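You operate a simulated robot arm through the tools that you are given. There is no shell and no other tool. Be economical: measure what you need, move in short steps, check, and stop when the job is done.

The job below is to be done with a simulated two-armed robot. You get a single attempt, and the scene is never put back.

TASK
On the ironing board, fold the grey hand towel in half, so that its two long edges meet.
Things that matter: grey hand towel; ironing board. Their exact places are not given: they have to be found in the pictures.

Only the result counts: the job must be done as asked and must still hold three seconds after the hand-in. Knocking over, shifting, dropping, spilling or breaking anything else fails it. Flat cloth is picked up by pressing the open fingertips on it (5 to 10 N) and closing them slowly along it; thin cloth reads only 2 to 8 mm in the jaws.

THE ROBOT
Two 7-joint arms with two-finger parallel grippers on one trunk, on a base that drives. Base frame: it is fixed to the floor where the robot stands at the start and does not move with it; the origin is under the middle of the robot, x ahead of it, y to its left, z up; the surface under the hand at the start is at about z = 0.88. Readings come in m, degrees, newtons and seconds.
The left shoulder is at the start at [0.05, 0.168, 1.182], the right one opposite. With the tool pointing down near the work surface each hand reaches from about 0.2 to 0.66 m from the robot's upright axis, wherever it stands, measured 20 degrees to its own side. Places, roughly: ironing board [0.5, -0.1, 0.9]. Payload 1.57 kg a hand.
Tool frame (each hand has its own): the origin (TCP) lies between the finger pads and is the grasp point; the fingertips stand 0.03 m ahead of it; z points along the fingers, y is the line along which they close. Largest opening 0.08 m; finger width 0.017, thickness 0.012; the body of the gripper, 0.04 by 0.082 m, starts 0.08 m behind the TCP.
Orientation is told as [roll, pitch, yaw] about the base's x, y, z axes, in that order, counted from this pose: with the fingers straight down and closing along the base's y, the tool's x points along the base's -x, its y along +y and its z along -z.

THE INTERFACE
- The arms move only by the tool drive_tool. It takes "left_motion", "right_motion" or both (then of equal length, played together; a hand with none holds still); each is a list of rows, each an object (a shift or turn left out is 0, a gripper value left out holds the last) with "travel": the shift along the base's x, y, z in units of 300 mm (1.0 is 300 mm), a list of three; "rotation": the turn, a rotation vector about the base's x, y, z in units of 60 degrees (1.0 is 60 degrees), a list of three; "hand": the finger opening in mm, from 0 to 80. In form: [{"travel": [tx, ty, tz], "rotation": [ax, ay, az], "hand": hand}, ...]. A call has 1 to 20 rows; each row is the pose to reach, as a shift and turn from the pose commanded when the call began. A call with a number of a shift or a turn outside -1 to 1 is refused whole. Rows are played at 5 a second. More than 0.05 m and 8.6 degrees between two rows, or a gripper value outside its range, and nothing of the call is played. Where a pose cannot be reached the arm comes as near as it can. A force on the tool above 40 N (or 10 N above the force at the start of the call, whichever is more), or a blocked arm, ends the call early, and 0.2 s more pass. Each finger travels about 0.045 m/s and halts on what it meets, pressing with about 27 N; the grip force reading is that of the motor and also rises with nothing between the fingers. The clock runs only during rows and for 0.2 s after the last one: add rows that repeat a pose to give the fingers time. The reply holds the time, the measured pose of the TCP, the force on the tool along the base axes, the opening and the grip force, in the units named above and with some noise, with the torque about the TCP (base axes, N m) and any sound that the robot's microphone picked up, and new pictures: "pictures" is both (left out), scene, wrist or none (wrist: the cameras of the hands that moved).
- Cameras (640 x 400 px; columns grow to the right, rows downward): "scene" is now at [0.1143, -0.0204, 1.3706]; the picture's right is [-0.26, -0.96, 0.00], its down [-0.74, 0.20, -0.64] and it looks along [0.62, -0.17, -0.77] (base axes); focal length 252 px, centre (320, 200). "left" rides on the left gripper at [0.072, 0.007, -0.122] in its tool frame; the picture's right is [-0.09, 1.00, 0.00], its down [-0.84, -0.08, -0.54] and it looks along [-0.54, -0.05, 0.84] (tool axes); focal length 238 px, centre (320, 200). "right" rides on the right gripper at [0.072, -0.007, -0.122] in its tool frame; the picture's right is [0.09, 1.00, 0.00], its down [-0.84, 0.08, -0.54] and it looks along [-0.54, 0.05, 0.84] (tool axes); focal length 238 px, centre (320, 200).
- move_column(by): slides the trunk up (or, below 0, down) by that many m; the arms and the scene camera ride with it, the base frame stays. It gives what a move gives, with no picture.
- drive_base(legs): drives the robot by 1 to 6 legs, each [ahead, left, turn to the left] in m, m and degrees, along the robot's own axes; the way and the turn of a leg run together, so that a leg with both is an arc; at most 1.5 m and 180 degrees a leg. The arms and the cameras ride along, it lands a little off, and it stops where it bumps. It gives what a move gives, and a new picture of the scene camera.
- turn_head(pan, tilt): turns the head with the scene camera to pan (to the left, within 80 degrees either way) and tilt (down, from -29 to 69), counted from straight ahead of the robot. It gives what a move gives, and a new picture of the scene camera.
- probe_pixels(camera, pixels): for up to 12 pixels [column, row] of the newest picture of that camera ("zoom" is the newest enlarged one), the place [x, y, z] in the base frame of the surface seen there, good to about 0.002 m. No time passes.
- close_up(camera, box): a new picture of the part [left, top, right, bottom] of that camera's present view, enlarged. No time passes.
- finish_job(): hands the job in; it is judged then, once.

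Go step by step. Measure first, check grasps and placings, and put right what went wrong. The budget is 80 turns and 260 pictures, counting those below and the enlarged ones. Unless the task says otherwise, let go and move clear before handing in, and close with one line.

The tools are called by a JSON object that holds its "name" and its "arguments". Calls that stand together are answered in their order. drive_tool: Moves the arms, as the interface text tells. Its arguments: {"type":"object","properties":{"left_motion":{"type":"array","items":{"type":"object","properties":{"travel":{"type":"array","items":{"type":"number"}},"rotation":{"type":"array","items":{"type":"number"}},"hand":{"type":"number"}}}},"right_motion":{"type":"array","items":{"type":"object","properties":{"travel":{"type":"array","items":{"type":"number"}},"rotation":{"type":"array","items":{"type":"number"}},"hand":{"type":"number"}}}},"pictures":{"type":"string","enum":["both","scene","wrist","none"]}},"required":[]} The other tools are called the same way: move_column (by) slides the trunk up or down; drive_base (legs) drives the base; turn_head (pan, tilt) turns the head that bears the scene camera; probe_pixels (camera, pixels) gives the place of the surface under pixels of a picture; close_up (camera, box) takes an enlarged picture of a part of a camera's view; finish_job () hands the job in.

At the start:

```text
t: 0.0
left_eef_pos: [0.4221, 0.1071, 1.1251]
left_tcp_rot: [0.0, -0.1, 0.1]
left_contact_force: [0.5, -0.3, -0.2]
left_wrist_torque: [-0.02, 0.0, -0.02]
left_grip_width: 0.08
left_finger_force: 0.1
right_eef_pos: [0.3681, -0.1847, 1.1168]
right_tcp_rot: [0.0, 0.0, -0.1]
right_contact_force: [0.0, -0.5, -0.4]
right_wrist_torque: [-0.03, 0.01, -0.01]
right_grip_width: 0.0801
right_finger_force: 0.0
trunk travel left (down, up): [-0.35, 0.093]
robot x, y, heading: [0.0016, 0.0004, 0.1]
head pan, tilt: [-15.3, 50.3]
```

scene: 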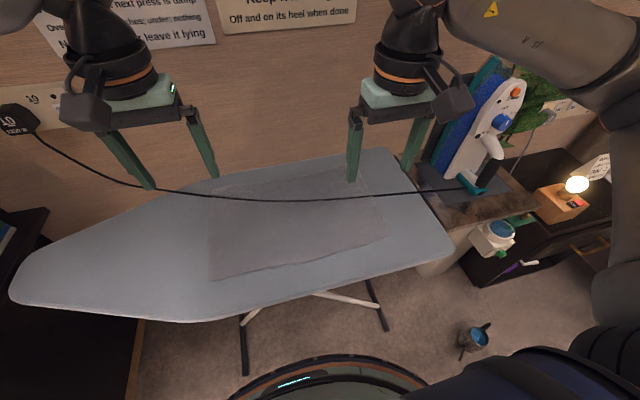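
right: 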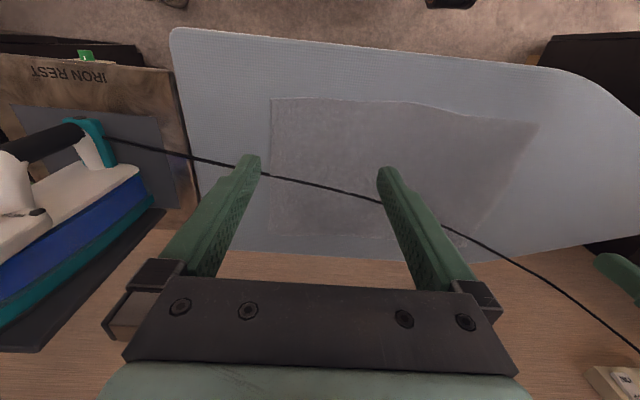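
left: 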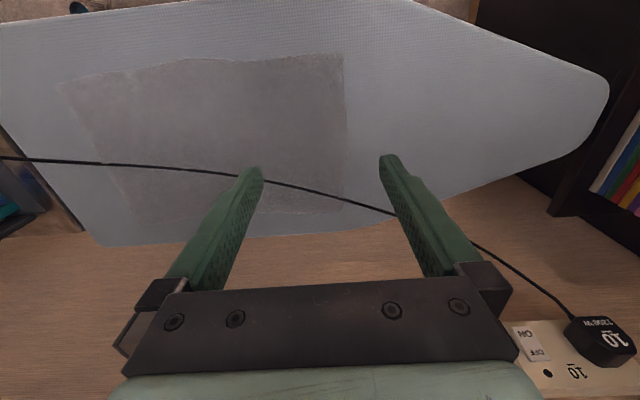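

The towel lies on the board around (290,225) in the scene, and a cord passes across or above it. I'll measure the towel corners, the cord and the board.

{"name": "close_up", "arguments": {"camera": "scene", "box": [180, 130, 460, 305]}}

{"name": "probe_pixels", "arguments": {"camera": "scene", "pixels": [[212, 279], [387, 236], [210, 195], [362, 174], [300, 230], [250, 199], [300, 201], [400, 193], [130, 186], [60, 150], [455, 250], [20, 295]]}}

{"name": "probe_pixels", "arguments": {"camera": "right", "pixels": [[272, 99], [538, 123], [270, 234], [475, 238], [400, 102], [320, 187], [460, 232], [200, 158], [172, 30], [200, 205], [400, 180], [350, 240]]}}

{"name": "probe_pixels", "arguments": {"camera": "left", "pixels": [[58, 82], [343, 55], [345, 205], [130, 225], [210, 60], [100, 163], [180, 169], [320, 193], [450, 240], [240, 212], [300, 186], [550, 290]]}}

```text
2.29 times, centred on (320, 218) of scene
```

zoom: 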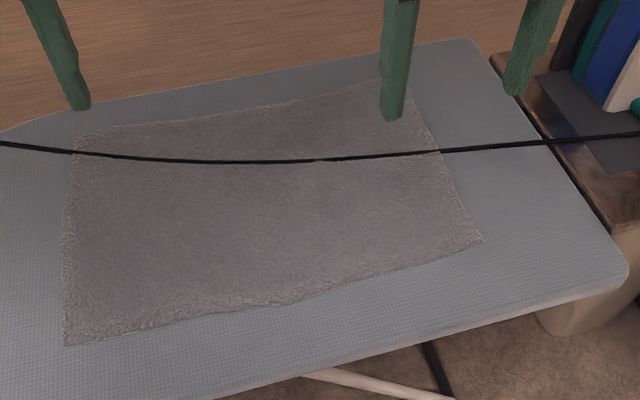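

```text
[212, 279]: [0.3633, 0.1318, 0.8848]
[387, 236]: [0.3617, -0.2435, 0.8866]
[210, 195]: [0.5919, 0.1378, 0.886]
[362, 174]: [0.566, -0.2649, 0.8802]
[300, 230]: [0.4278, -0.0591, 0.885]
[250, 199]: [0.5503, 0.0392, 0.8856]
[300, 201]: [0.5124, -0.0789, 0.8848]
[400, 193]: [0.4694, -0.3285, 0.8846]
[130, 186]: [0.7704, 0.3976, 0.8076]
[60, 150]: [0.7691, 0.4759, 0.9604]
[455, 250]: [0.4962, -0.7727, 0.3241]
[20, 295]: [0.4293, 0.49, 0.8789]
```

```text
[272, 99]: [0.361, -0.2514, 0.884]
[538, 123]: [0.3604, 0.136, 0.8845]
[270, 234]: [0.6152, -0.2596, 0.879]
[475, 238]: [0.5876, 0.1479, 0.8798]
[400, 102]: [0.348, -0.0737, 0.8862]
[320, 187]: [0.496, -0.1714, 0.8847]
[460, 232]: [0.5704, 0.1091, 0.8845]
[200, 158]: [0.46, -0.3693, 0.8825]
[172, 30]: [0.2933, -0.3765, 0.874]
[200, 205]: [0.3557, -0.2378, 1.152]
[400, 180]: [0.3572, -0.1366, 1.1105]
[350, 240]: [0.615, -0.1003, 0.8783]
```

```text
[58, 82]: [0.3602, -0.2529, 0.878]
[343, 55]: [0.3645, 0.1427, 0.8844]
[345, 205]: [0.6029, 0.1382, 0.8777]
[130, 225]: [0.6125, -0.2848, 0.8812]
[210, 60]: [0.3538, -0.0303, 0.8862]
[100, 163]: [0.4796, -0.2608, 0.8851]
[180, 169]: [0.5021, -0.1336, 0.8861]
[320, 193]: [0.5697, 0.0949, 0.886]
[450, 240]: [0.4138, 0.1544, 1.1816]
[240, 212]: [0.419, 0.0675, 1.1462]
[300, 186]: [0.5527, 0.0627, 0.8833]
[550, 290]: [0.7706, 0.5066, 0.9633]
```

The towel spans x 0.36–0.61 and y −0.25–0.14, with its long edges along y. I need to know whether the cord rests on it or hangs above, so I'll take zooms and probe the cord precisely.

{"name": "close_up", "arguments": {"camera": "scene", "box": [270, 180, 350, 230]}}

{"name": "close_up", "arguments": {"camera": "left", "box": [290, 160, 370, 210]}}

```text
8.00 times, centred on (310, 205) of scene
```

zoom: 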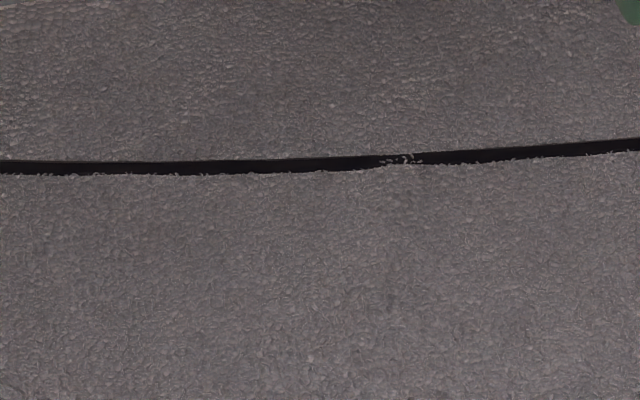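

```text
8.00 times, centred on (330, 185) of left
```

zoom: 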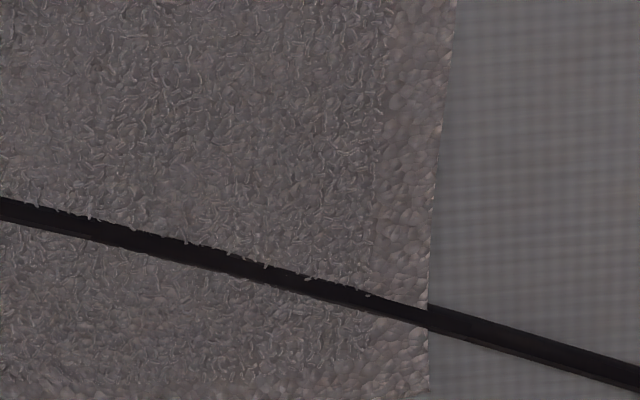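

The cord lies directly on the far half of the towel and isn't attached to it. I'll therefore leave it alone and bring the near long edge over to the far one. First I'll turn both hands so their fingers close along x, above the near corners.

{"name": "drive_tool", "arguments": {"left_motion": [{"rotation": [0, 0, 0.13], "hand": 40}, {"rotation": [0, 0, 0.26]}, {"rotation": [0, 0, 0.39]}, {"rotation": [0, 0, 0.52]}, {"rotation": [0, 0, 0.65]}, {"rotation": [0, 0, 0.78]}, {"rotation": [0, 0, 0.9]}, {"rotation": [0, 0, 1.0]}], "right_motion": [{"rotation": [0, 0, -0.13], "hand": 40}, {"rotation": [0, 0, -0.26]}, {"rotation": [0, 0, -0.39]}, {"rotation": [0, 0, -0.52]}, {"rotation": [0, 0, -0.65]}, {"rotation": [0, 0, -0.78]}, {"rotation": [0, 0, -0.9]}, {"rotation": [0, 0, -1.0]}], "pictures": "none"}}

{"name": "drive_tool", "arguments": {"left_motion": [{"rotation": [0, 0, 0.13], "travel": [0, 0, -0.1]}, {"rotation": [0, 0, 0.26], "travel": [-0.07, 0, -0.2]}, {"rotation": [0, 0, 0.39], "travel": [-0.14, 0, -0.3]}, {"rotation": [0, 0, 0.5], "travel": [-0.14, 0, -0.4]}], "right_motion": [{"rotation": [0, 0, -0.13], "travel": [0, -0.05, -0.1]}, {"rotation": [0, 0, -0.26], "travel": [0.04, -0.1, -0.2]}, {"rotation": [0, 0, -0.39], "travel": [0.04, -0.134, -0.3]}, {"rotation": [0, 0, -0.5], "travel": [0.04, -0.134, -0.4]}]}}

```text
t: 1.8
left_eef_pos: [0.4238, 0.108, 1.1251]
left_tcp_rot: [0.1, -0.1, 60.2]
left_contact_force: [0.8, -0.1, -0.7]
left_wrist_torque: [-0.02, -0.02, -0.03]
left_grip_width: 0.0397
left_finger_force: 0.0
right_eef_pos: [0.3664, -0.184, 1.1172]
right_tcp_rot: [0.1, 0.0, -60.2]
right_contact_force: [0.8, -0.4, -0.5]
right_wrist_torque: [-0.02, 0.02, 0.0]
right_grip_width: 0.0397
right_finger_force: 0.1
trunk travel left (down, up): [-0.35, 0.093]
robot x, y, heading: [0.0029, 0.0006, -0.0]
head pan, tilt: [-15.3, 50.3]
```

```text
t: 2.8
left_eef_pos: [0.3804, 0.1073, 1.004]
left_tcp_rot: [-0.1, -0.1, 90.2]
left_contact_force: [-0.6, 0.5, -0.5]
left_wrist_torque: [0.02, 0.0, 0.0]
left_grip_width: 0.0399
left_finger_force: 0.1
right_eef_pos: [0.3776, -0.2258, 0.9965]
right_tcp_rot: [0.1, 0.0, -90.1]
right_contact_force: [0.8, 0.5, 0.1]
right_wrist_torque: [-0.04, 0.01, -0.02]
right_grip_width: 0.0401
right_finger_force: 0.1
trunk travel left (down, up): [-0.35, 0.093]
robot x, y, heading: [-0.0045, 0.0019, -0.0]
head pan, tilt: [-15.3, 50.3]
```

scene: 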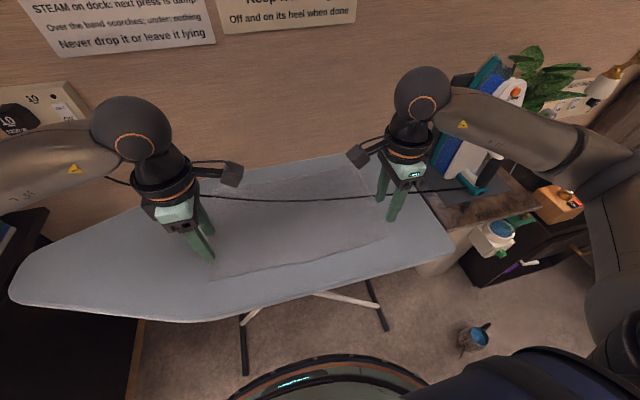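
right: 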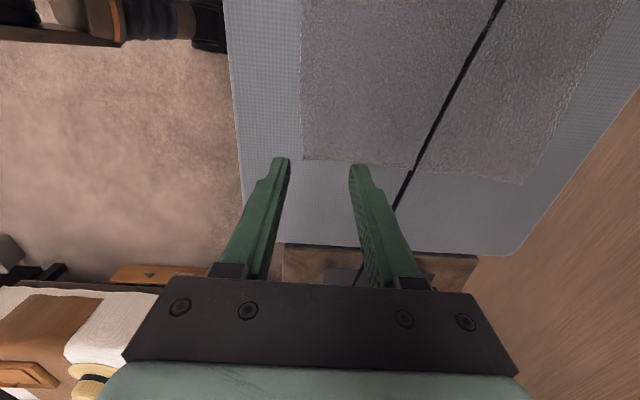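
left: 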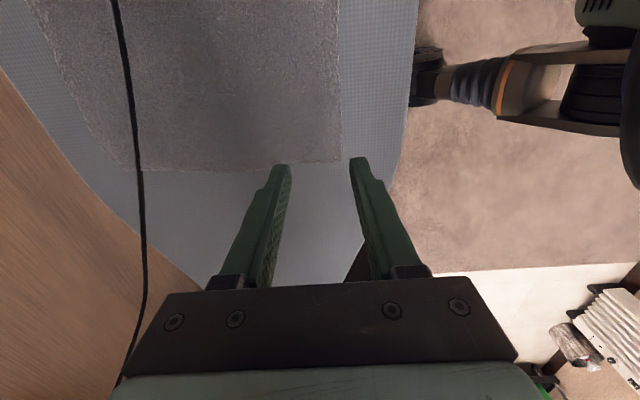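

Both hands are turned. I'll measure the near corners and edges precisely in the wrist views: right (303,160), left (341,163).

{"name": "probe_pixels", "arguments": {"camera": "right", "pixels": [[304, 158], [302, 120], [302, 80], [304, 30], [411, 166], [522, 182], [550, 145], [620, 5]]}}

{"name": "probe_pixels", "arguments": {"camera": "left", "pixels": [[340, 161], [340, 120], [339, 80], [338, 20], [138, 171], [90, 130], [40, 20], [118, 158]]}}

```text
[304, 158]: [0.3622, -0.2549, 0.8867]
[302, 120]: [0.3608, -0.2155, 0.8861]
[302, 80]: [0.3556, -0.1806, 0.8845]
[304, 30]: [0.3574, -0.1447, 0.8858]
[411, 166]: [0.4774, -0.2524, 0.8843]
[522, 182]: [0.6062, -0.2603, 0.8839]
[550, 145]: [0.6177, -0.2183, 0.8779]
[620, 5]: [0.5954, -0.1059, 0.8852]
```

```text
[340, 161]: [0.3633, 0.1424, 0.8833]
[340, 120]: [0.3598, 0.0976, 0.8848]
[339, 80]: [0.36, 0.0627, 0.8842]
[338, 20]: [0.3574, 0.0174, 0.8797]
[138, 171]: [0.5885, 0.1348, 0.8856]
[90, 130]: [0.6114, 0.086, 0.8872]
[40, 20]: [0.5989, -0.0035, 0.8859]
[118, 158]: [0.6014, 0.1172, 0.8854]
```

The near edge is at x≈0.360 and the far edge at about 0.605. I'll lower to just above the towel with a 26 mm opening.

{"name": "drive_tool", "arguments": {"left_motion": [{"travel": [0, 0.012, -0.13], "hand": 26}, {"travel": [0, 0.025, -0.26]}, {"travel": [0, 0.025, -0.26]}], "right_motion": [{"travel": [0.008, -0.007, -0.12], "hand": 26}, {"travel": [0.008, -0.013, -0.235]}, {"travel": [0.008, -0.013, -0.235]}], "pictures": "wrist"}}

```text
t: 3.6
left_eef_pos: [0.383, 0.1159, 0.9296]
left_tcp_rot: [0.0, -0.1, 90.0]
left_contact_force: [0.0, -0.3, 0.2]
left_wrist_torque: [-0.02, -0.02, 0.0]
left_grip_width: 0.0258
left_finger_force: 0.2
right_eef_pos: [0.3813, -0.2291, 0.9266]
right_tcp_rot: [0.0, 0.0, -90.0]
right_contact_force: [0.0, -0.5, 0.8]
right_wrist_torque: [-0.04, 0.0, -0.01]
right_grip_width: 0.026
right_finger_force: 0.1
trunk travel left (down, up): [-0.35, 0.093]
robot x, y, heading: [-0.0001, -0.0012, -0.1]
head pan, tilt: [-15.3, 50.3]
```

right: 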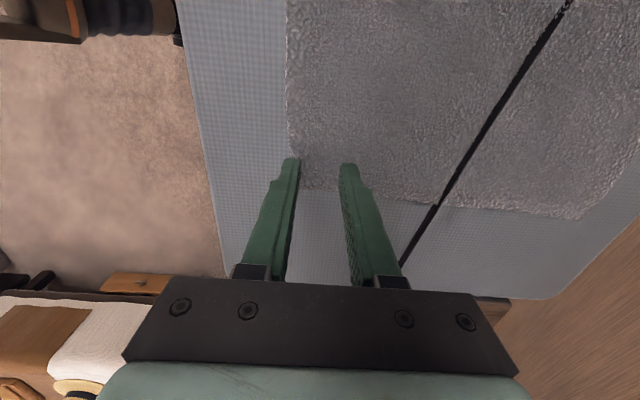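
left: 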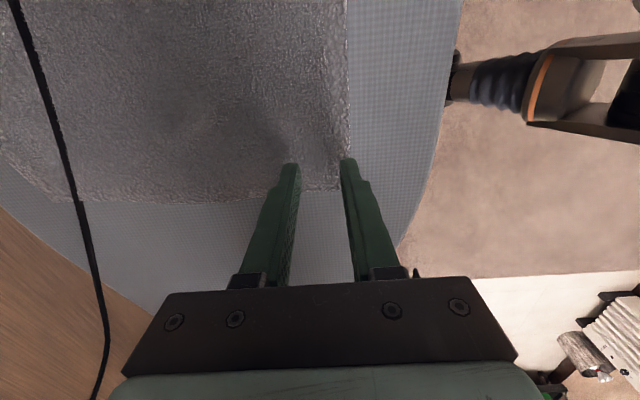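

The tips sit over the near corners, straddling the edge as planned. I'll press down gently in small steps.

{"name": "drive_tool", "arguments": {"left_motion": [{"travel": [0, 0, -0.027]}, {"travel": [0, 0, -0.04]}, {"travel": [0, 0, -0.05]}, {"travel": [0, 0, -0.055]}], "right_motion": [{"travel": [0, 0, -0.017]}, {"travel": [0, 0, -0.03]}, {"travel": [0, 0, -0.04]}, {"travel": [0, 0, -0.045]}], "pictures": "none"}}

```text
t: 4.6
left_eef_pos: [0.3817, 0.1151, 0.9141]
left_tcp_rot: [-0.3, 0.1, 90.1]
left_contact_force: [0.9, 1.1, 14.6]
left_wrist_torque: [0.02, 0.0, 0.0]
left_grip_width: 0.0257
left_finger_force: 0.1
right_eef_pos: [0.3804, -0.2288, 0.9142]
right_tcp_rot: [0.2, 0.1, -90.1]
right_contact_force: [1.4, -3.1, 4.9]
right_wrist_torque: [-0.09, -0.03, 0.02]
right_grip_width: 0.026
right_finger_force: 0.1
trunk travel left (down, up): [-0.35, 0.093]
robot x, y, heading: [-0.001, -0.0012, 0.5]
head pan, tilt: [-15.3, 50.3]
```

Contact force is 14.6 N on the left and 4.9 N on the right. I'll ease the left up slightly, press the right a touch more, and close slowly.

{"name": "drive_tool", "arguments": {"left_motion": [{"travel": [0, 0, 0.003], "hand": 26}, {"travel": [0, 0, 0.003], "hand": 23}, {"travel": [0, 0, 0.003], "hand": 20}, {"travel": [0, 0, 0.003], "hand": 17}, {"travel": [0, 0, 0.003], "hand": 14}, {"travel": [0, 0, 0.003], "hand": 11}, {"travel": [0, 0, 0.003], "hand": 8}, {"travel": [0, 0, 0.003], "hand": 5}, {"travel": [0, 0, 0.003], "hand": 2}, {"travel": [0, 0, 0.003], "hand": 0}, {"travel": [0, 0, 0.003], "hand": 0}], "right_motion": [{"travel": [0, 0, -0.002], "hand": 26}, {"travel": [0, 0, -0.002], "hand": 23}, {"travel": [0, 0, -0.002], "hand": 20}, {"travel": [0, 0, -0.002], "hand": 17}, {"travel": [0, 0, -0.002], "hand": 14}, {"travel": [0, 0, -0.002], "hand": 11}, {"travel": [0, 0, -0.002], "hand": 8}, {"travel": [0, 0, -0.002], "hand": 5}, {"travel": [0, 0, -0.002], "hand": 2}, {"travel": [0, 0, -0.002], "hand": 0}, {"travel": [0, 0, -0.002], "hand": 0}], "pictures": "wrist"}}

```text
t: 7.0
left_eef_pos: [0.3803, 0.1144, 0.9119]
left_tcp_rot: [-0.3, 0.0, 90.1]
left_contact_force: [4.0, -1.1, 21.0]
left_wrist_torque: [-0.1, -0.13, 0.05]
left_grip_width: 0.0043
left_finger_force: 25.0
right_eef_pos: [0.3803, -0.2283, 0.9136]
right_tcp_rot: [0.0, 0.0, -90.0]
right_contact_force: [-2.7, 2.3, 13.2]
right_wrist_torque: [0.12, 0.12, 0.04]
right_grip_width: 0.0038
right_finger_force: 24.7
trunk travel left (down, up): [-0.35, 0.093]
robot x, y, heading: [0.0008, -0.0001, -0.1]
head pan, tilt: [-15.3, 50.3]
```

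right: 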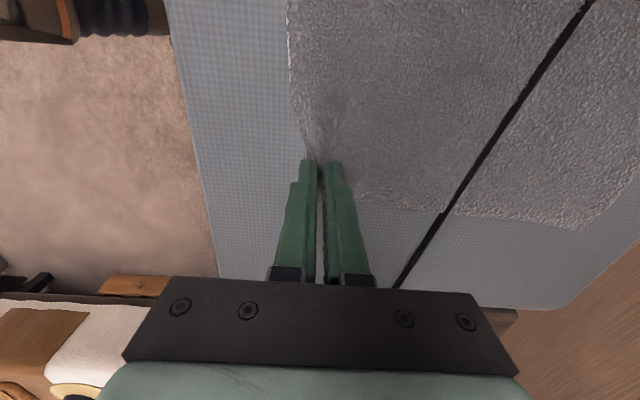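
left: 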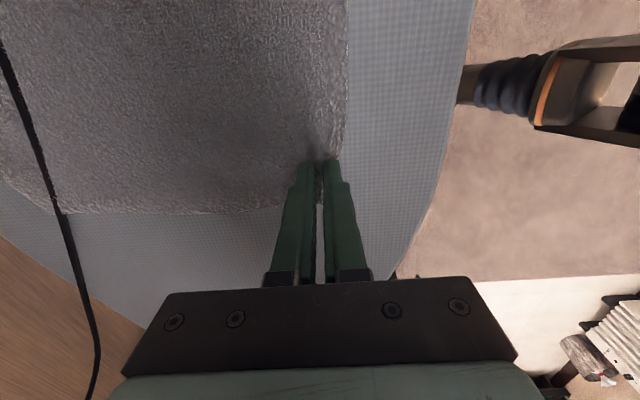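

Both jaws read about 4 mm, so each holds a fold of cloth. I'll lift 6 cm and check the grasps.

{"name": "drive_tool", "arguments": {"left_motion": [{"travel": [0.01, 0, 0.05]}, {"travel": [0.03, 0, 0.1]}, {"travel": [0.05, 0, 0.15]}, {"travel": [0.07, 0, 0.2]}], "right_motion": [{"travel": [0.01, 0, 0.05]}, {"travel": [0.03, 0, 0.1]}, {"travel": [0.05, 0, 0.15]}, {"travel": [0.07, 0, 0.2]}]}}

```text
t: 8.0
left_eef_pos: [0.4017, 0.1134, 0.9698]
left_tcp_rot: [0.0, -0.1, 90.1]
left_contact_force: [0.9, 0.1, 0.3]
left_wrist_torque: [0.01, 0.03, -0.02]
left_grip_width: 0.0039
left_finger_force: 24.7
right_eef_pos: [0.403, -0.2276, 0.9721]
right_tcp_rot: [0.0, 0.0, -90.0]
right_contact_force: [-0.6, 0.2, -0.1]
right_wrist_torque: [0.03, 0.01, -0.02]
right_grip_width: 0.0038
right_finger_force: 24.1
trunk travel left (down, up): [-0.35, 0.093]
robot x, y, heading: [-0.0001, 0.0034, 0.3]
head pan, tilt: [-15.3, 50.3]
```

scene: 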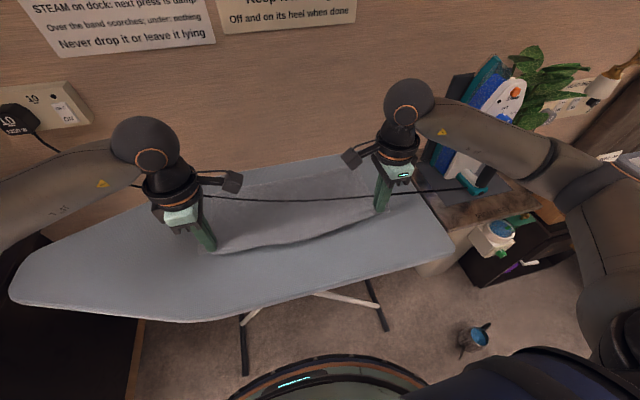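
right: 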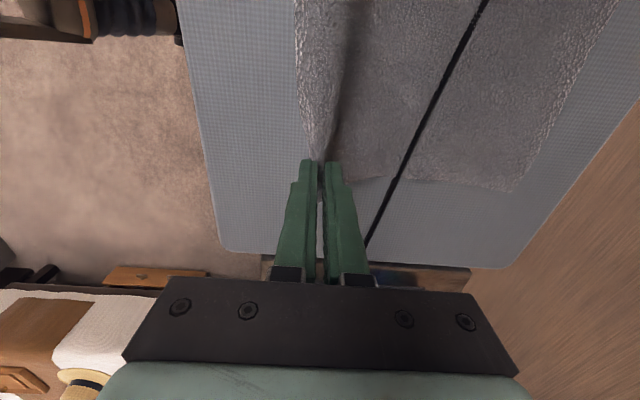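
left: 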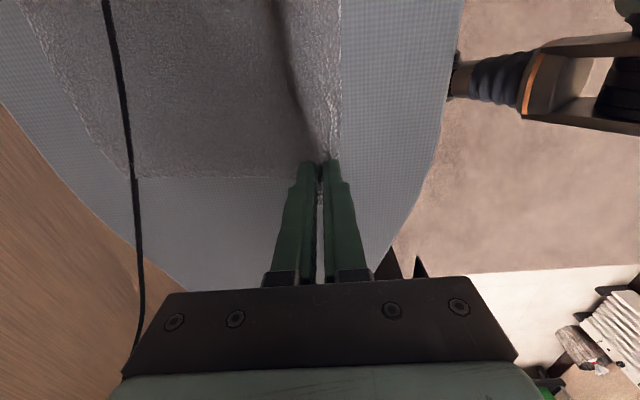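

The edge is lifted at both hands with a slight sag between them. I'll carry it up over the middle, stretching a little and starting to tilt the fingers back.

{"name": "drive_tool", "arguments": {"left_motion": [{"travel": [0.06, 0.007, 0.05]}, {"travel": [0.12, 0.013, 0.1]}, {"travel": [0.18, 0.018, 0.13], "rotation": [0, 0.08, 0]}, {"travel": [0.24, 0.018, 0.15], "rotation": [0, 0.16, 0]}, {"travel": [0.3, 0.018, 0.155], "rotation": [0, 0.26, 0]}, {"travel": [0.36, 0.018, 0.15], "rotation": [0, 0.36, 0]}], "right_motion": [{"travel": [0.06, -0.007, 0.05]}, {"travel": [0.12, -0.013, 0.1]}, {"travel": [0.18, -0.018, 0.13], "rotation": [0, 0.08, 0]}, {"travel": [0.24, -0.018, 0.15], "rotation": [0, 0.16, 0]}, {"travel": [0.3, -0.018, 0.155], "rotation": [0, 0.26, 0]}, {"travel": [0.36, -0.018, 0.15], "rotation": [0, 0.36, 0]}]}}

```text
t: 9.4
left_eef_pos: [0.5099, 0.1201, 1.0167]
left_tcp_rot: [21.6, 0.1, 89.8]
left_contact_force: [0.0, -5.1, -0.4]
left_wrist_torque: [-0.2, -0.06, 0.08]
left_grip_width: 0.0037
left_finger_force: 24.8
right_eef_pos: [0.5098, -0.2348, 1.0177]
right_tcp_rot: [-21.7, 0.0, -89.9]
right_contact_force: [0.2, 5.8, -0.4]
right_wrist_torque: [0.15, -0.03, -0.05]
right_grip_width: 0.0036
right_finger_force: 24.1
trunk travel left (down, up): [-0.35, 0.093]
robot x, y, heading: [0.0019, 0.0002, -0.1]
head pan, tilt: [-15.3, 50.3]
```

scene: 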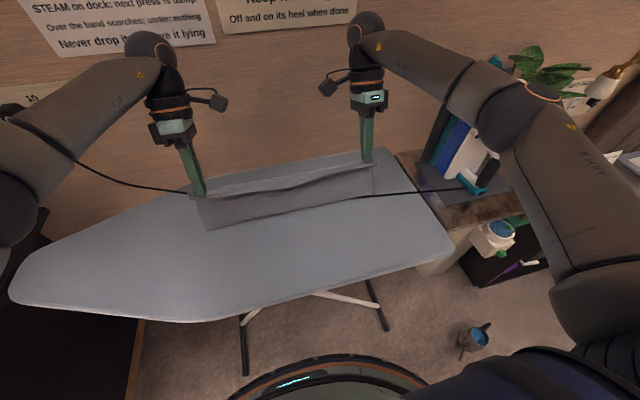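
right: 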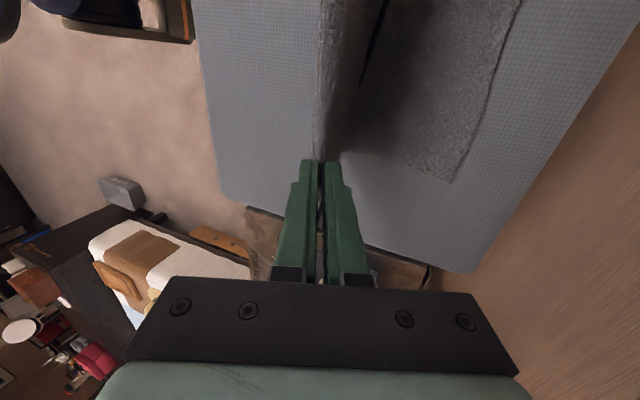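
left: 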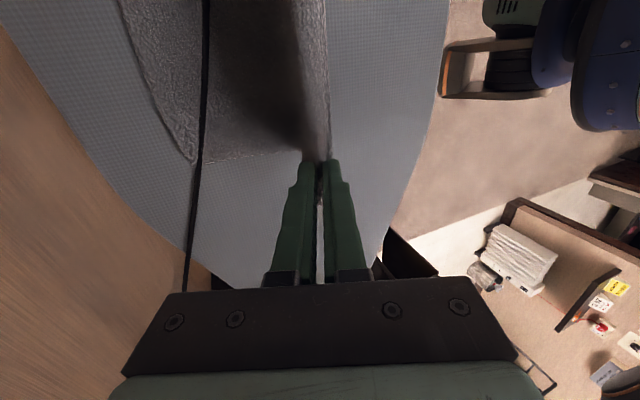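

The edge is taut between the hands and past the middle, with both arms tracking well. I'll now bring it down towards the far edge, checking before contact.

{"name": "drive_tool", "arguments": {"left_motion": [{"travel": [0.083, 0, -0.04], "rotation": [0, 0.08, 0]}, {"travel": [0.167, 0, -0.107], "rotation": [0, 0.16, 0]}, {"travel": [0.233, 0, -0.173], "rotation": [0, 0.24, 0]}, {"travel": [0.27, 0, -0.22], "rotation": [0, 0.3, 0]}, {"travel": [0.27, 0, -0.22], "rotation": [0, 0.3, 0]}], "right_motion": [{"travel": [0.083, 0, -0.04], "rotation": [0, 0.08, 0]}, {"travel": [0.167, 0, -0.107], "rotation": [0, 0.16, 0]}, {"travel": [0.233, 0, -0.173], "rotation": [0, 0.24, 0]}, {"travel": [0.27, 0, -0.22], "rotation": [0, 0.3, 0]}, {"travel": [0.27, 0, -0.22], "rotation": [0, 0.3, 0]}]}}

```text
t: 10.6
left_eef_pos: [0.4769, 0.0993, 0.9947]
left_tcp_rot: [39.5, -0.1, 90.1]
left_contact_force: [-0.6, -0.2, 0.1]
left_wrist_torque: [-0.04, -0.08, 0.0]
left_grip_width: 0.0036
left_finger_force: 24.2
left hand out of reach, approached as far as the arm can: row 1, 2, 3, 4, 5
right_eef_pos: [0.4924, -0.2206, 0.9618]
right_tcp_rot: [-39.4, 0.0, -90.0]
right_contact_force: [-0.2, 0.7, 0.1]
right_wrist_torque: [0.0, -0.06, 0.0]
right_grip_width: 0.0032
right_finger_force: 24.3
right hand out of reach, approached as far as the arm can: row 2, 3, 4, 5
trunk travel left (down, up): [-0.35, 0.093]
robot x, y, heading: [0.0002, -0.0007, 0.3]
head pan, tilt: [-15.3, 50.3]
```

scene: 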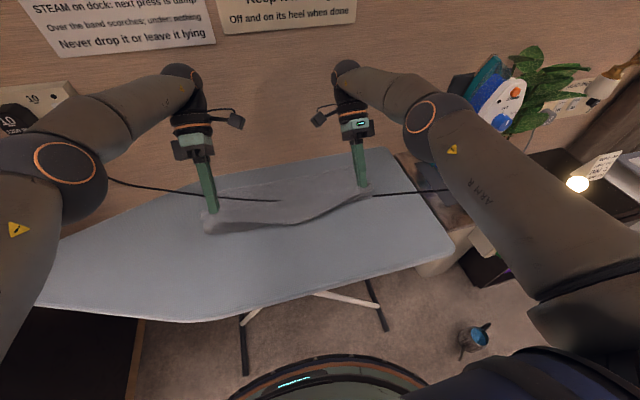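
right: 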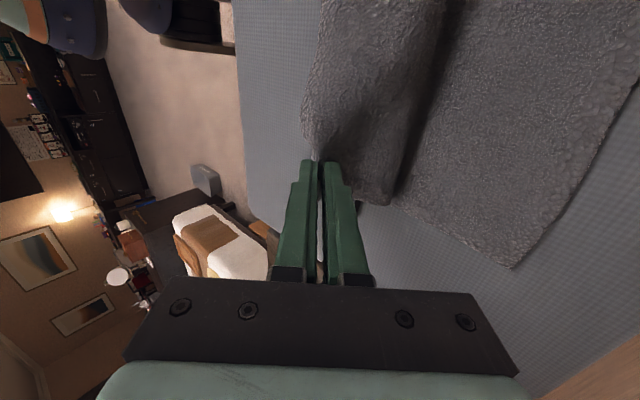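
left: 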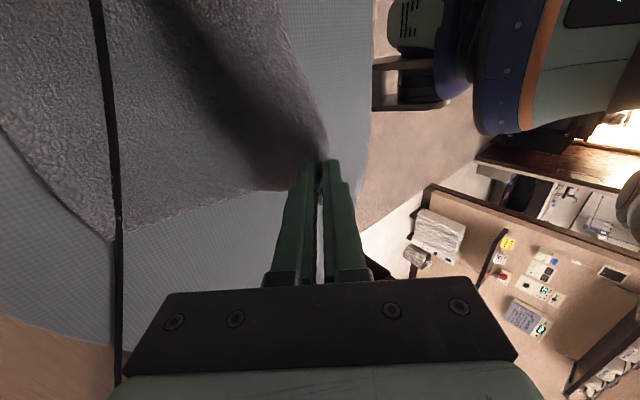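

At 40° of tilt the hands ran out of reach and drew back, but the cloth is still held (3.6 and 3.2 mm). I'll remove the tilt gradually while rising a little, and see where the pose ends up.

{"name": "drive_tool", "arguments": {"left_motion": [{"travel": [0, 0, 0.05], "rotation": [0, -0.1, 0]}, {"travel": [0, 0, 0.1], "rotation": [0, -0.2, 0]}, {"travel": [0, 0, 0.1], "rotation": [0, -0.3, 0]}], "right_motion": [{"travel": [0, 0, 0.05], "rotation": [0, -0.1, 0]}, {"travel": [0, 0, 0.1], "rotation": [0, -0.2, 0]}, {"travel": [0, 0, 0.1], "rotation": [0, -0.3, 0]}], "pictures": "scene"}}

```text
t: 11.4
left_eef_pos: [0.4789, 0.1001, 1.0249]
left_tcp_rot: [21.4, -0.1, 90.1]
left_contact_force: [0.2, -0.7, -0.1]
left_wrist_torque: [0.0, 0.05, 0.0]
left_grip_width: 0.0036
left_finger_force: 25.0
right_eef_pos: [0.4912, -0.2222, 0.9934]
right_tcp_rot: [-21.4, 0.0, -90.0]
right_contact_force: [-0.1, -0.9, -0.5]
right_wrist_torque: [0.01, 0.02, 0.01]
right_grip_width: 0.0032
right_finger_force: 24.3
trunk travel left (down, up): [-0.35, 0.093]
robot x, y, heading: [0.0026, -0.0012, -0.0]
head pan, tilt: [-15.3, 50.3]
```

scene: 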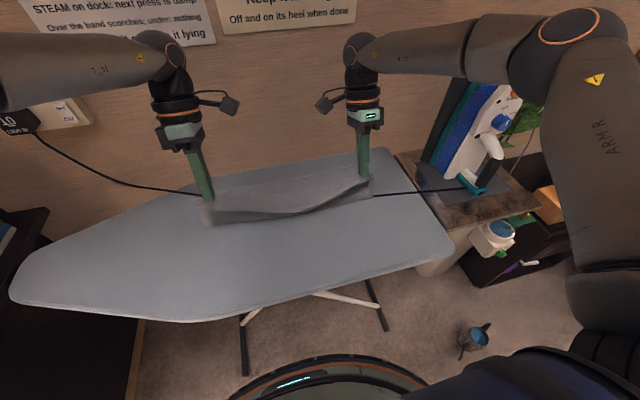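

Orientation is back to 21° and commands resume from the clipped pose. I'll continue forward with the fingers upright, keeping the two hands level with each other.

{"name": "drive_tool", "arguments": {"left_motion": [{"travel": [0.037, 0.02, -0.017], "rotation": [0, -0.12, 0]}, {"travel": [0.103, 0.04, -0.033], "rotation": [0, -0.24, 0]}, {"travel": [0.187, 0.06, -0.083], "rotation": [0, -0.36, 0]}, {"travel": [0.27, 0.06, -0.15], "rotation": [0, -0.36, 0]}, {"travel": [0.33, 0.06, -0.233], "rotation": [0, -0.36, 0]}, {"travel": [0.33, 0.06, -0.233], "rotation": [0, -0.36, 0]}], "right_motion": [{"travel": [0, -0.012, 0.06], "rotation": [0, -0.12, 0]}, {"travel": [0.063, -0.024, 0.06], "rotation": [0, -0.24, 0]}, {"travel": [0.147, -0.034, 0.023], "rotation": [0, -0.36, 0]}, {"travel": [0.23, -0.034, -0.043], "rotation": [0, -0.36, 0]}, {"travel": [0.29, -0.034, -0.127], "rotation": [0, -0.36, 0]}, {"travel": [0.29, -0.034, -0.127], "rotation": [0, -0.36, 0]}]}}

```text
t: 12.8
left_eef_pos: [0.5792, 0.1182, 0.9554]
left_tcp_rot: [-0.1, 0.0, 90.0]
left_contact_force: [-0.1, -4.6, 0.2]
left_wrist_torque: [-0.14, 0.05, -0.02]
left_grip_width: 0.0034
left_finger_force: 24.2
right_eef_pos: [0.5792, -0.2326, 0.9557]
right_tcp_rot: [0.1, 0.0, -90.1]
right_contact_force: [-0.5, 3.3, 0.0]
right_wrist_torque: [0.1, 0.04, 0.01]
right_grip_width: 0.0034
right_finger_force: 24.6
trunk travel left (down, up): [-0.35, 0.093]
robot x, y, heading: [-0.0011, 0.0029, -0.1]
head pan, tilt: [-15.3, 50.3]
```

scene: 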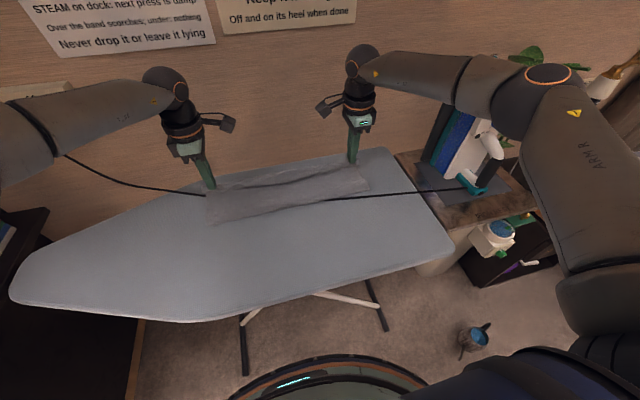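
right: 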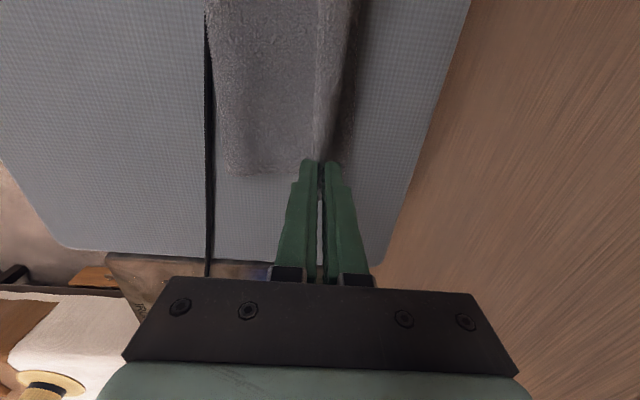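
left: 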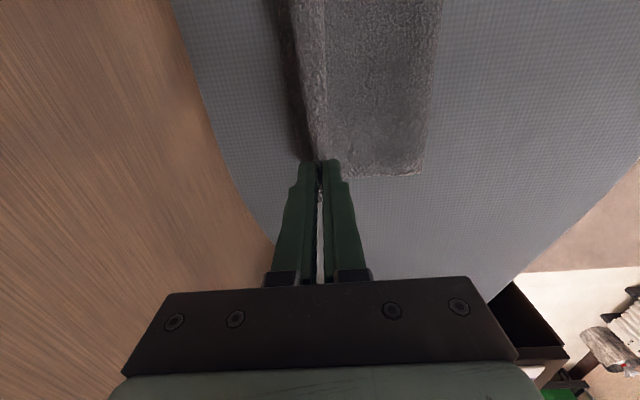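

I'll measure the fold line and the cord relative to it.

{"name": "close_up", "arguments": {"camera": "scene", "box": [180, 130, 420, 280]}}

{"name": "probe_pixels", "arguments": {"camera": "left", "pixels": [[420, 173], [428, 120], [434, 60], [360, 172], [296, 100], [285, 40]]}}

{"name": "probe_pixels", "arguments": {"camera": "right", "pixels": [[230, 173], [219, 100], [212, 40], [206, 120], [345, 100], [360, 20]]}}

```text
2.67 times, centred on (300, 205) of scene
```

zoom: 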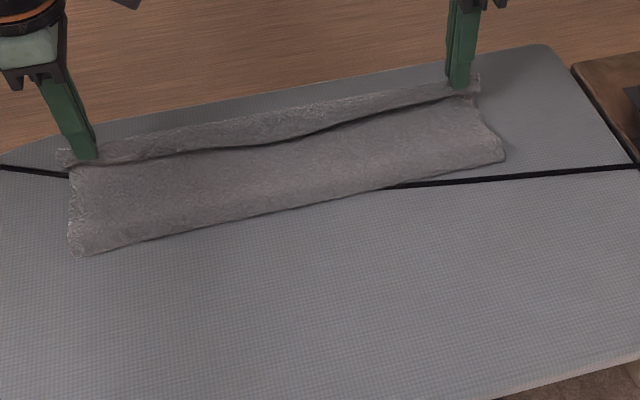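

```text
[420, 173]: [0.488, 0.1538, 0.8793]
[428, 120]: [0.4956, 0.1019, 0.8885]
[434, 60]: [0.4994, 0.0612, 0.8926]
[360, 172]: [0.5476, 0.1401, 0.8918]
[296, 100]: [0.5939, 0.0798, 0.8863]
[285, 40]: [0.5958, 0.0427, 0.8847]
```

```text
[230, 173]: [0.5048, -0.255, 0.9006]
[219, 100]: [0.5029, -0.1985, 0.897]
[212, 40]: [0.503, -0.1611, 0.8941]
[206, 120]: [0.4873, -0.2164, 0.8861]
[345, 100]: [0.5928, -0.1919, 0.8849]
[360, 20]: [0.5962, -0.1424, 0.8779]
```

The fold line is at x≈0.49–0.50 with the edge still raised. I'll lower the edge onto the far edge and measure again before letting go.

{"name": "drive_tool", "arguments": {"left_motion": [{"travel": [0.01, 0, -0.04]}, {"travel": [0.02, 0, -0.08]}, {"travel": [0.025, 0, -0.1]}, {"travel": [0.025, 0, -0.11]}], "right_motion": [{"travel": [0.01, 0, -0.04]}, {"travel": [0.02, 0, -0.08]}, {"travel": [0.025, 0, -0.1]}, {"travel": [0.025, 0, -0.11]}]}}

{"name": "close_up", "arguments": {"camera": "scene", "box": [180, 130, 420, 280]}}

```text
t: 13.8
left_eef_pos: [0.5879, 0.1174, 0.9223]
left_tcp_rot: [-0.1, 0.0, 90.1]
left_contact_force: [0.6, -4.6, 1.6]
left_wrist_torque: [-0.13, 0.06, 0.01]
left_grip_width: 0.0036
left_finger_force: 24.7
right_eef_pos: [0.5847, -0.232, 0.9242]
right_tcp_rot: [0.1, -0.1, -90.1]
right_contact_force: [1.1, 4.4, 1.9]
right_wrist_torque: [0.15, 0.07, -0.01]
right_grip_width: 0.0031
right_finger_force: 24.4
trunk travel left (down, up): [-0.35, 0.093]
robot x, y, heading: [0.0018, 0.0002, -0.1]
head pan, tilt: [-15.3, 50.3]
```

scene: 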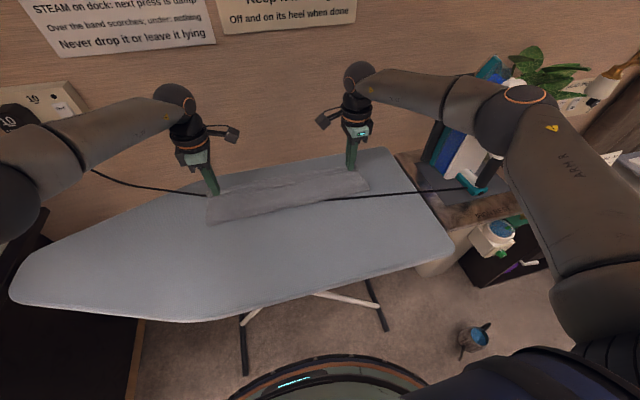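
right: 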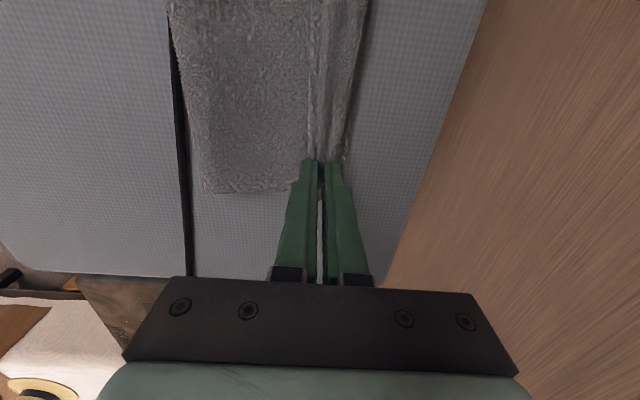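
left: 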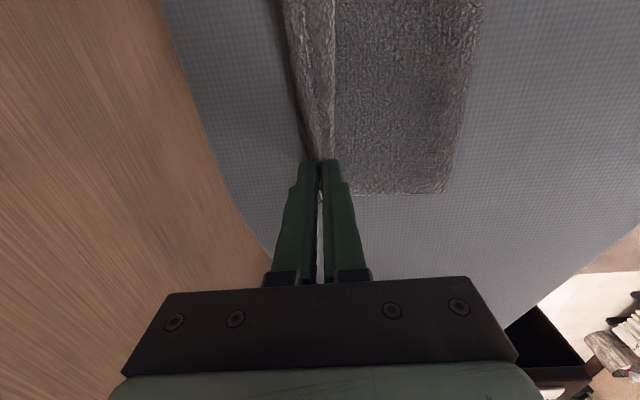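

```text
2.67 times, centred on (300, 205) of scene
```

zoom: 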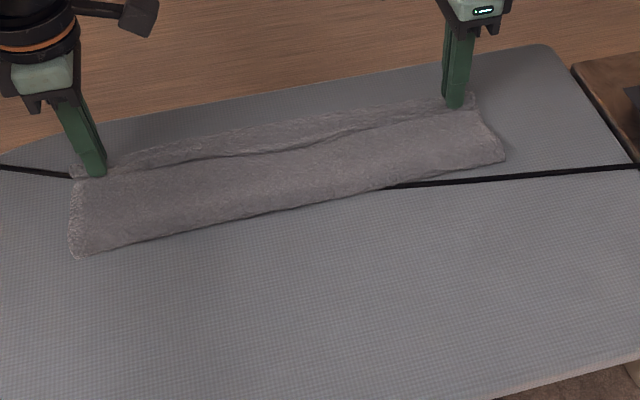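

{"name": "probe_pixels", "arguments": {"camera": "left", "pixels": [[288, 20], [302, 20], [318, 20], [334, 20], [345, 20], [400, 20], [481, 20], [445, 190], [296, 90], [312, 90], [330, 90], [345, 90]]}}

{"name": "probe_pixels", "arguments": {"camera": "right", "pixels": [[364, 20], [350, 20], [335, 20], [318, 20], [308, 20], [290, 20], [172, 20], [207, 192], [350, 110], [335, 110], [320, 110], [300, 110]]}}

{"name": "close_up", "arguments": {"camera": "left", "box": [260, 0, 420, 200]}}

{"name": "close_up", "arguments": {"camera": "right", "box": [240, 0, 400, 200]}}

```text
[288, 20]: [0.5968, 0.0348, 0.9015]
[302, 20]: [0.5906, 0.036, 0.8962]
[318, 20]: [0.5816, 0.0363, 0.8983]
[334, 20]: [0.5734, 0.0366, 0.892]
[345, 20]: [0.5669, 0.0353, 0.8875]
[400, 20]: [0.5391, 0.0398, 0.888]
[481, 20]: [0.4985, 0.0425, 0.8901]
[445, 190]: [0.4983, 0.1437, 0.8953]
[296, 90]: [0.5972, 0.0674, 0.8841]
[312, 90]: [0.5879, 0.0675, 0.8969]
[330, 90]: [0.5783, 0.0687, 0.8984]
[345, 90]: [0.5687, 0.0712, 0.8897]
```

```text
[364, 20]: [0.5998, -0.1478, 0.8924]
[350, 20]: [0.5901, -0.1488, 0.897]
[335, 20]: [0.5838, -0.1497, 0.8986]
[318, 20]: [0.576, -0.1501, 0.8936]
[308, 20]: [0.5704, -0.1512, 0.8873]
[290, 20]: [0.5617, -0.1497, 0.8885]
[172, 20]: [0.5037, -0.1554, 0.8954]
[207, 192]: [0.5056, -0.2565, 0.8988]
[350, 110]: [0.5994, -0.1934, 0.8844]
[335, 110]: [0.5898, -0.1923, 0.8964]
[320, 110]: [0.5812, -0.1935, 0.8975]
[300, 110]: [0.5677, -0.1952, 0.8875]
```

```text
2.00 times, centred on (340, 100) of left
```

zoom: 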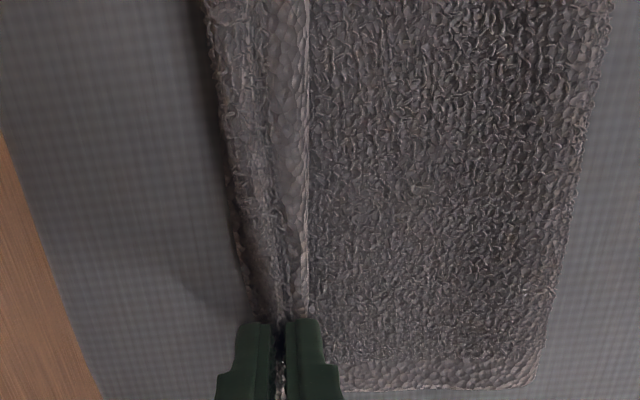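

```text
2.00 times, centred on (320, 100) of right
```

zoom: 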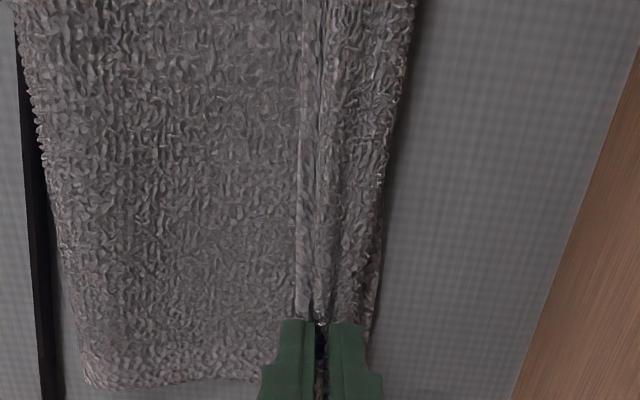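

The top layer's last ~25 mm is folded back on itself: the hem is at x≈0.572 and the crease at 0.598. I'll release gently, lift clear and see how it relaxes before unfolding that strip.

{"name": "drive_tool", "arguments": {"left_motion": [{"hand": 6}, {"hand": 14}, {"hand": 20}, {"travel": [0, 0, 0.04]}, {"travel": [0, 0, 0.12]}, {"travel": [0, 0, 0.25]}, {"travel": [-0.1, 0, 0.35]}], "right_motion": [{"hand": 6}, {"hand": 14}, {"hand": 20}, {"travel": [0, 0, 0.04]}, {"travel": [0, 0, 0.12]}, {"travel": [0, 0, 0.25]}, {"travel": [-0.1, 0, 0.35]}]}}

{"name": "close_up", "arguments": {"camera": "scene", "box": [180, 130, 420, 280]}}

```text
t: 15.4
left_eef_pos: [0.5533, 0.1196, 1.0291]
left_tcp_rot: [-0.1, -0.1, 90.1]
left_contact_force: [0.0, -0.6, 0.3]
left_wrist_torque: [-0.03, -0.02, -0.03]
left_grip_width: 0.0199
left_finger_force: 0.0
right_eef_pos: [0.5544, -0.2317, 1.0291]
right_tcp_rot: [0.1, -0.1, -89.9]
right_contact_force: [0.3, -0.4, 0.7]
right_wrist_torque: [0.03, -0.02, -0.01]
right_grip_width: 0.02
right_finger_force: 0.1
trunk travel left (down, up): [-0.35, 0.093]
robot x, y, heading: [-0.0007, 0.0034, 0.0]
head pan, tilt: [-15.3, 50.3]
```

scene: 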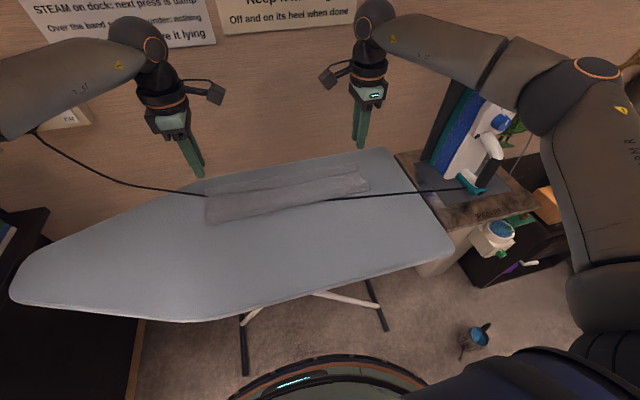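
right: 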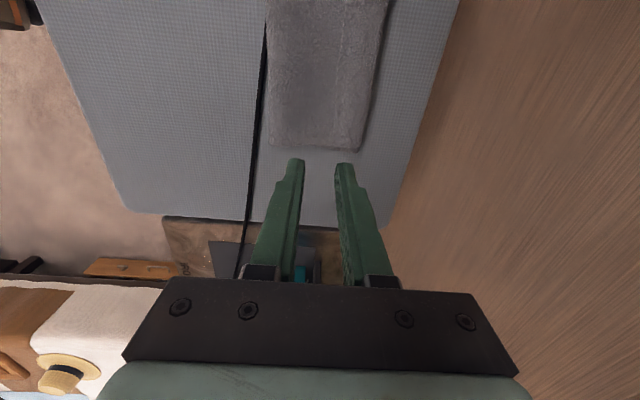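
left: 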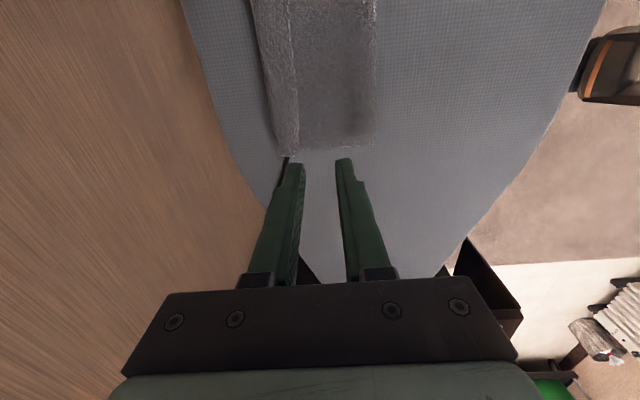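

```text
2.67 times, centred on (300, 205) of scene
```

zoom: 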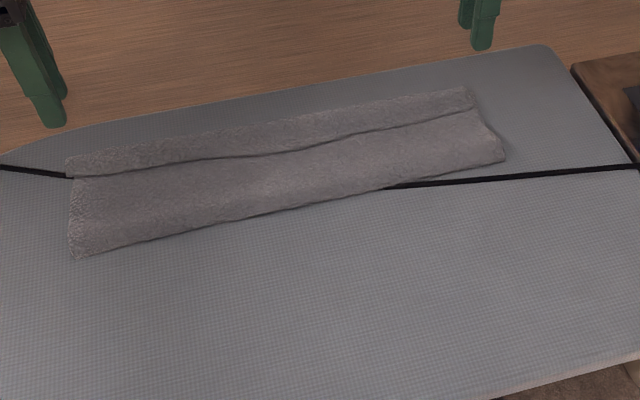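

The hem strip stays folded back along the whole edge. I'll measure the hem, crease and fold line in detail.

{"name": "close_up", "arguments": {"camera": "left", "box": [220, 0, 420, 170]}}

{"name": "close_up", "arguments": {"camera": "right", "box": [220, 0, 420, 170]}}

{"name": "probe_pixels", "arguments": {"camera": "scene", "pixels": [[206, 195], [206, 189], [264, 189], [290, 187], [290, 180], [290, 173], [335, 176], [356, 172], [354, 164], [260, 180], [230, 186], [325, 168]]}}

{"name": "probe_pixels", "arguments": {"camera": "left", "pixels": [[282, 155], [272, 100], [255, 20], [300, 145], [299, 100], [293, 40], [372, 145], [374, 80], [290, 120], [268, 100], [278, 152], [250, 20]]}}

{"name": "probe_pixels", "arguments": {"camera": "right", "pixels": [[362, 145], [370, 100], [386, 20], [268, 143], [270, 80], [372, 130], [378, 100], [392, 20]]}}

```text
2.35 times, centred on (320, 85) of left
```

zoom: 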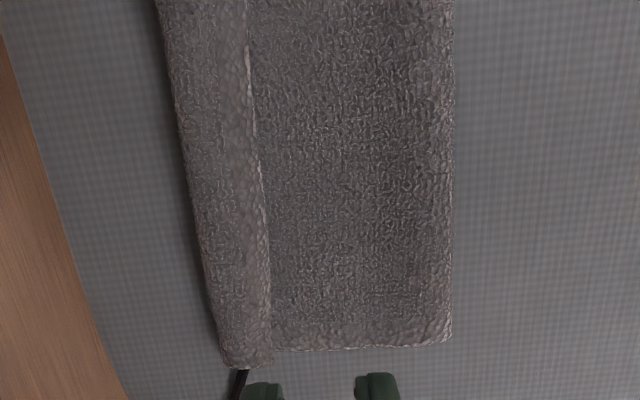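

```text
2.35 times, centred on (320, 85) of right
```

zoom: 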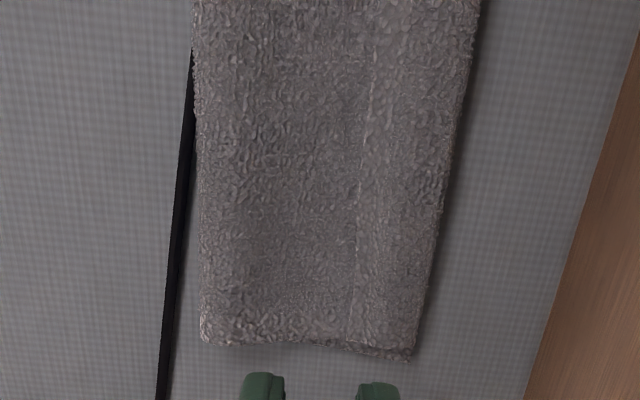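

```text
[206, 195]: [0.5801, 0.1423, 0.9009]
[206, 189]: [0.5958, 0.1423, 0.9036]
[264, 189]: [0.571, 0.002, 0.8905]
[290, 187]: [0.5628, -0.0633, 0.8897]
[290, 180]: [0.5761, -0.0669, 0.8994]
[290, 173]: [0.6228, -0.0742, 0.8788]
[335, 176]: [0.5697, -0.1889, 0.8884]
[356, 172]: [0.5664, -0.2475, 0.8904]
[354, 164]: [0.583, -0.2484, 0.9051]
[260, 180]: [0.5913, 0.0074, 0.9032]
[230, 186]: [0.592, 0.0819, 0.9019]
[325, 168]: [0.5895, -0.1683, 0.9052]
```

```text
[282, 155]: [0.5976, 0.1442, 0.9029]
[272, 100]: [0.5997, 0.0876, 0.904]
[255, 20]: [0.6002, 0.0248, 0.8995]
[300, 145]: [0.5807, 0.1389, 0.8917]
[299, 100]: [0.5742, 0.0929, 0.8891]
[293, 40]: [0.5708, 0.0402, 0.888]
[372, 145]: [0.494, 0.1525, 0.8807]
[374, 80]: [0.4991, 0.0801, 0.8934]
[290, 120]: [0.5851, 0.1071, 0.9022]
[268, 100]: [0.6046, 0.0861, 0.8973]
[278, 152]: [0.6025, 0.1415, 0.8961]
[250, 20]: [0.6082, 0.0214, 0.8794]
```

```text
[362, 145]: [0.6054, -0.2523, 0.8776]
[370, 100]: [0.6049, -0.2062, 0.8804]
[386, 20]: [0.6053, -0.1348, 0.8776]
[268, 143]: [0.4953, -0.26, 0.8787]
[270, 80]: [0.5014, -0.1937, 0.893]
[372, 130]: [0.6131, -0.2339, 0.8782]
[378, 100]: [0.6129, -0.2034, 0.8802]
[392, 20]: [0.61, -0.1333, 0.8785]
```

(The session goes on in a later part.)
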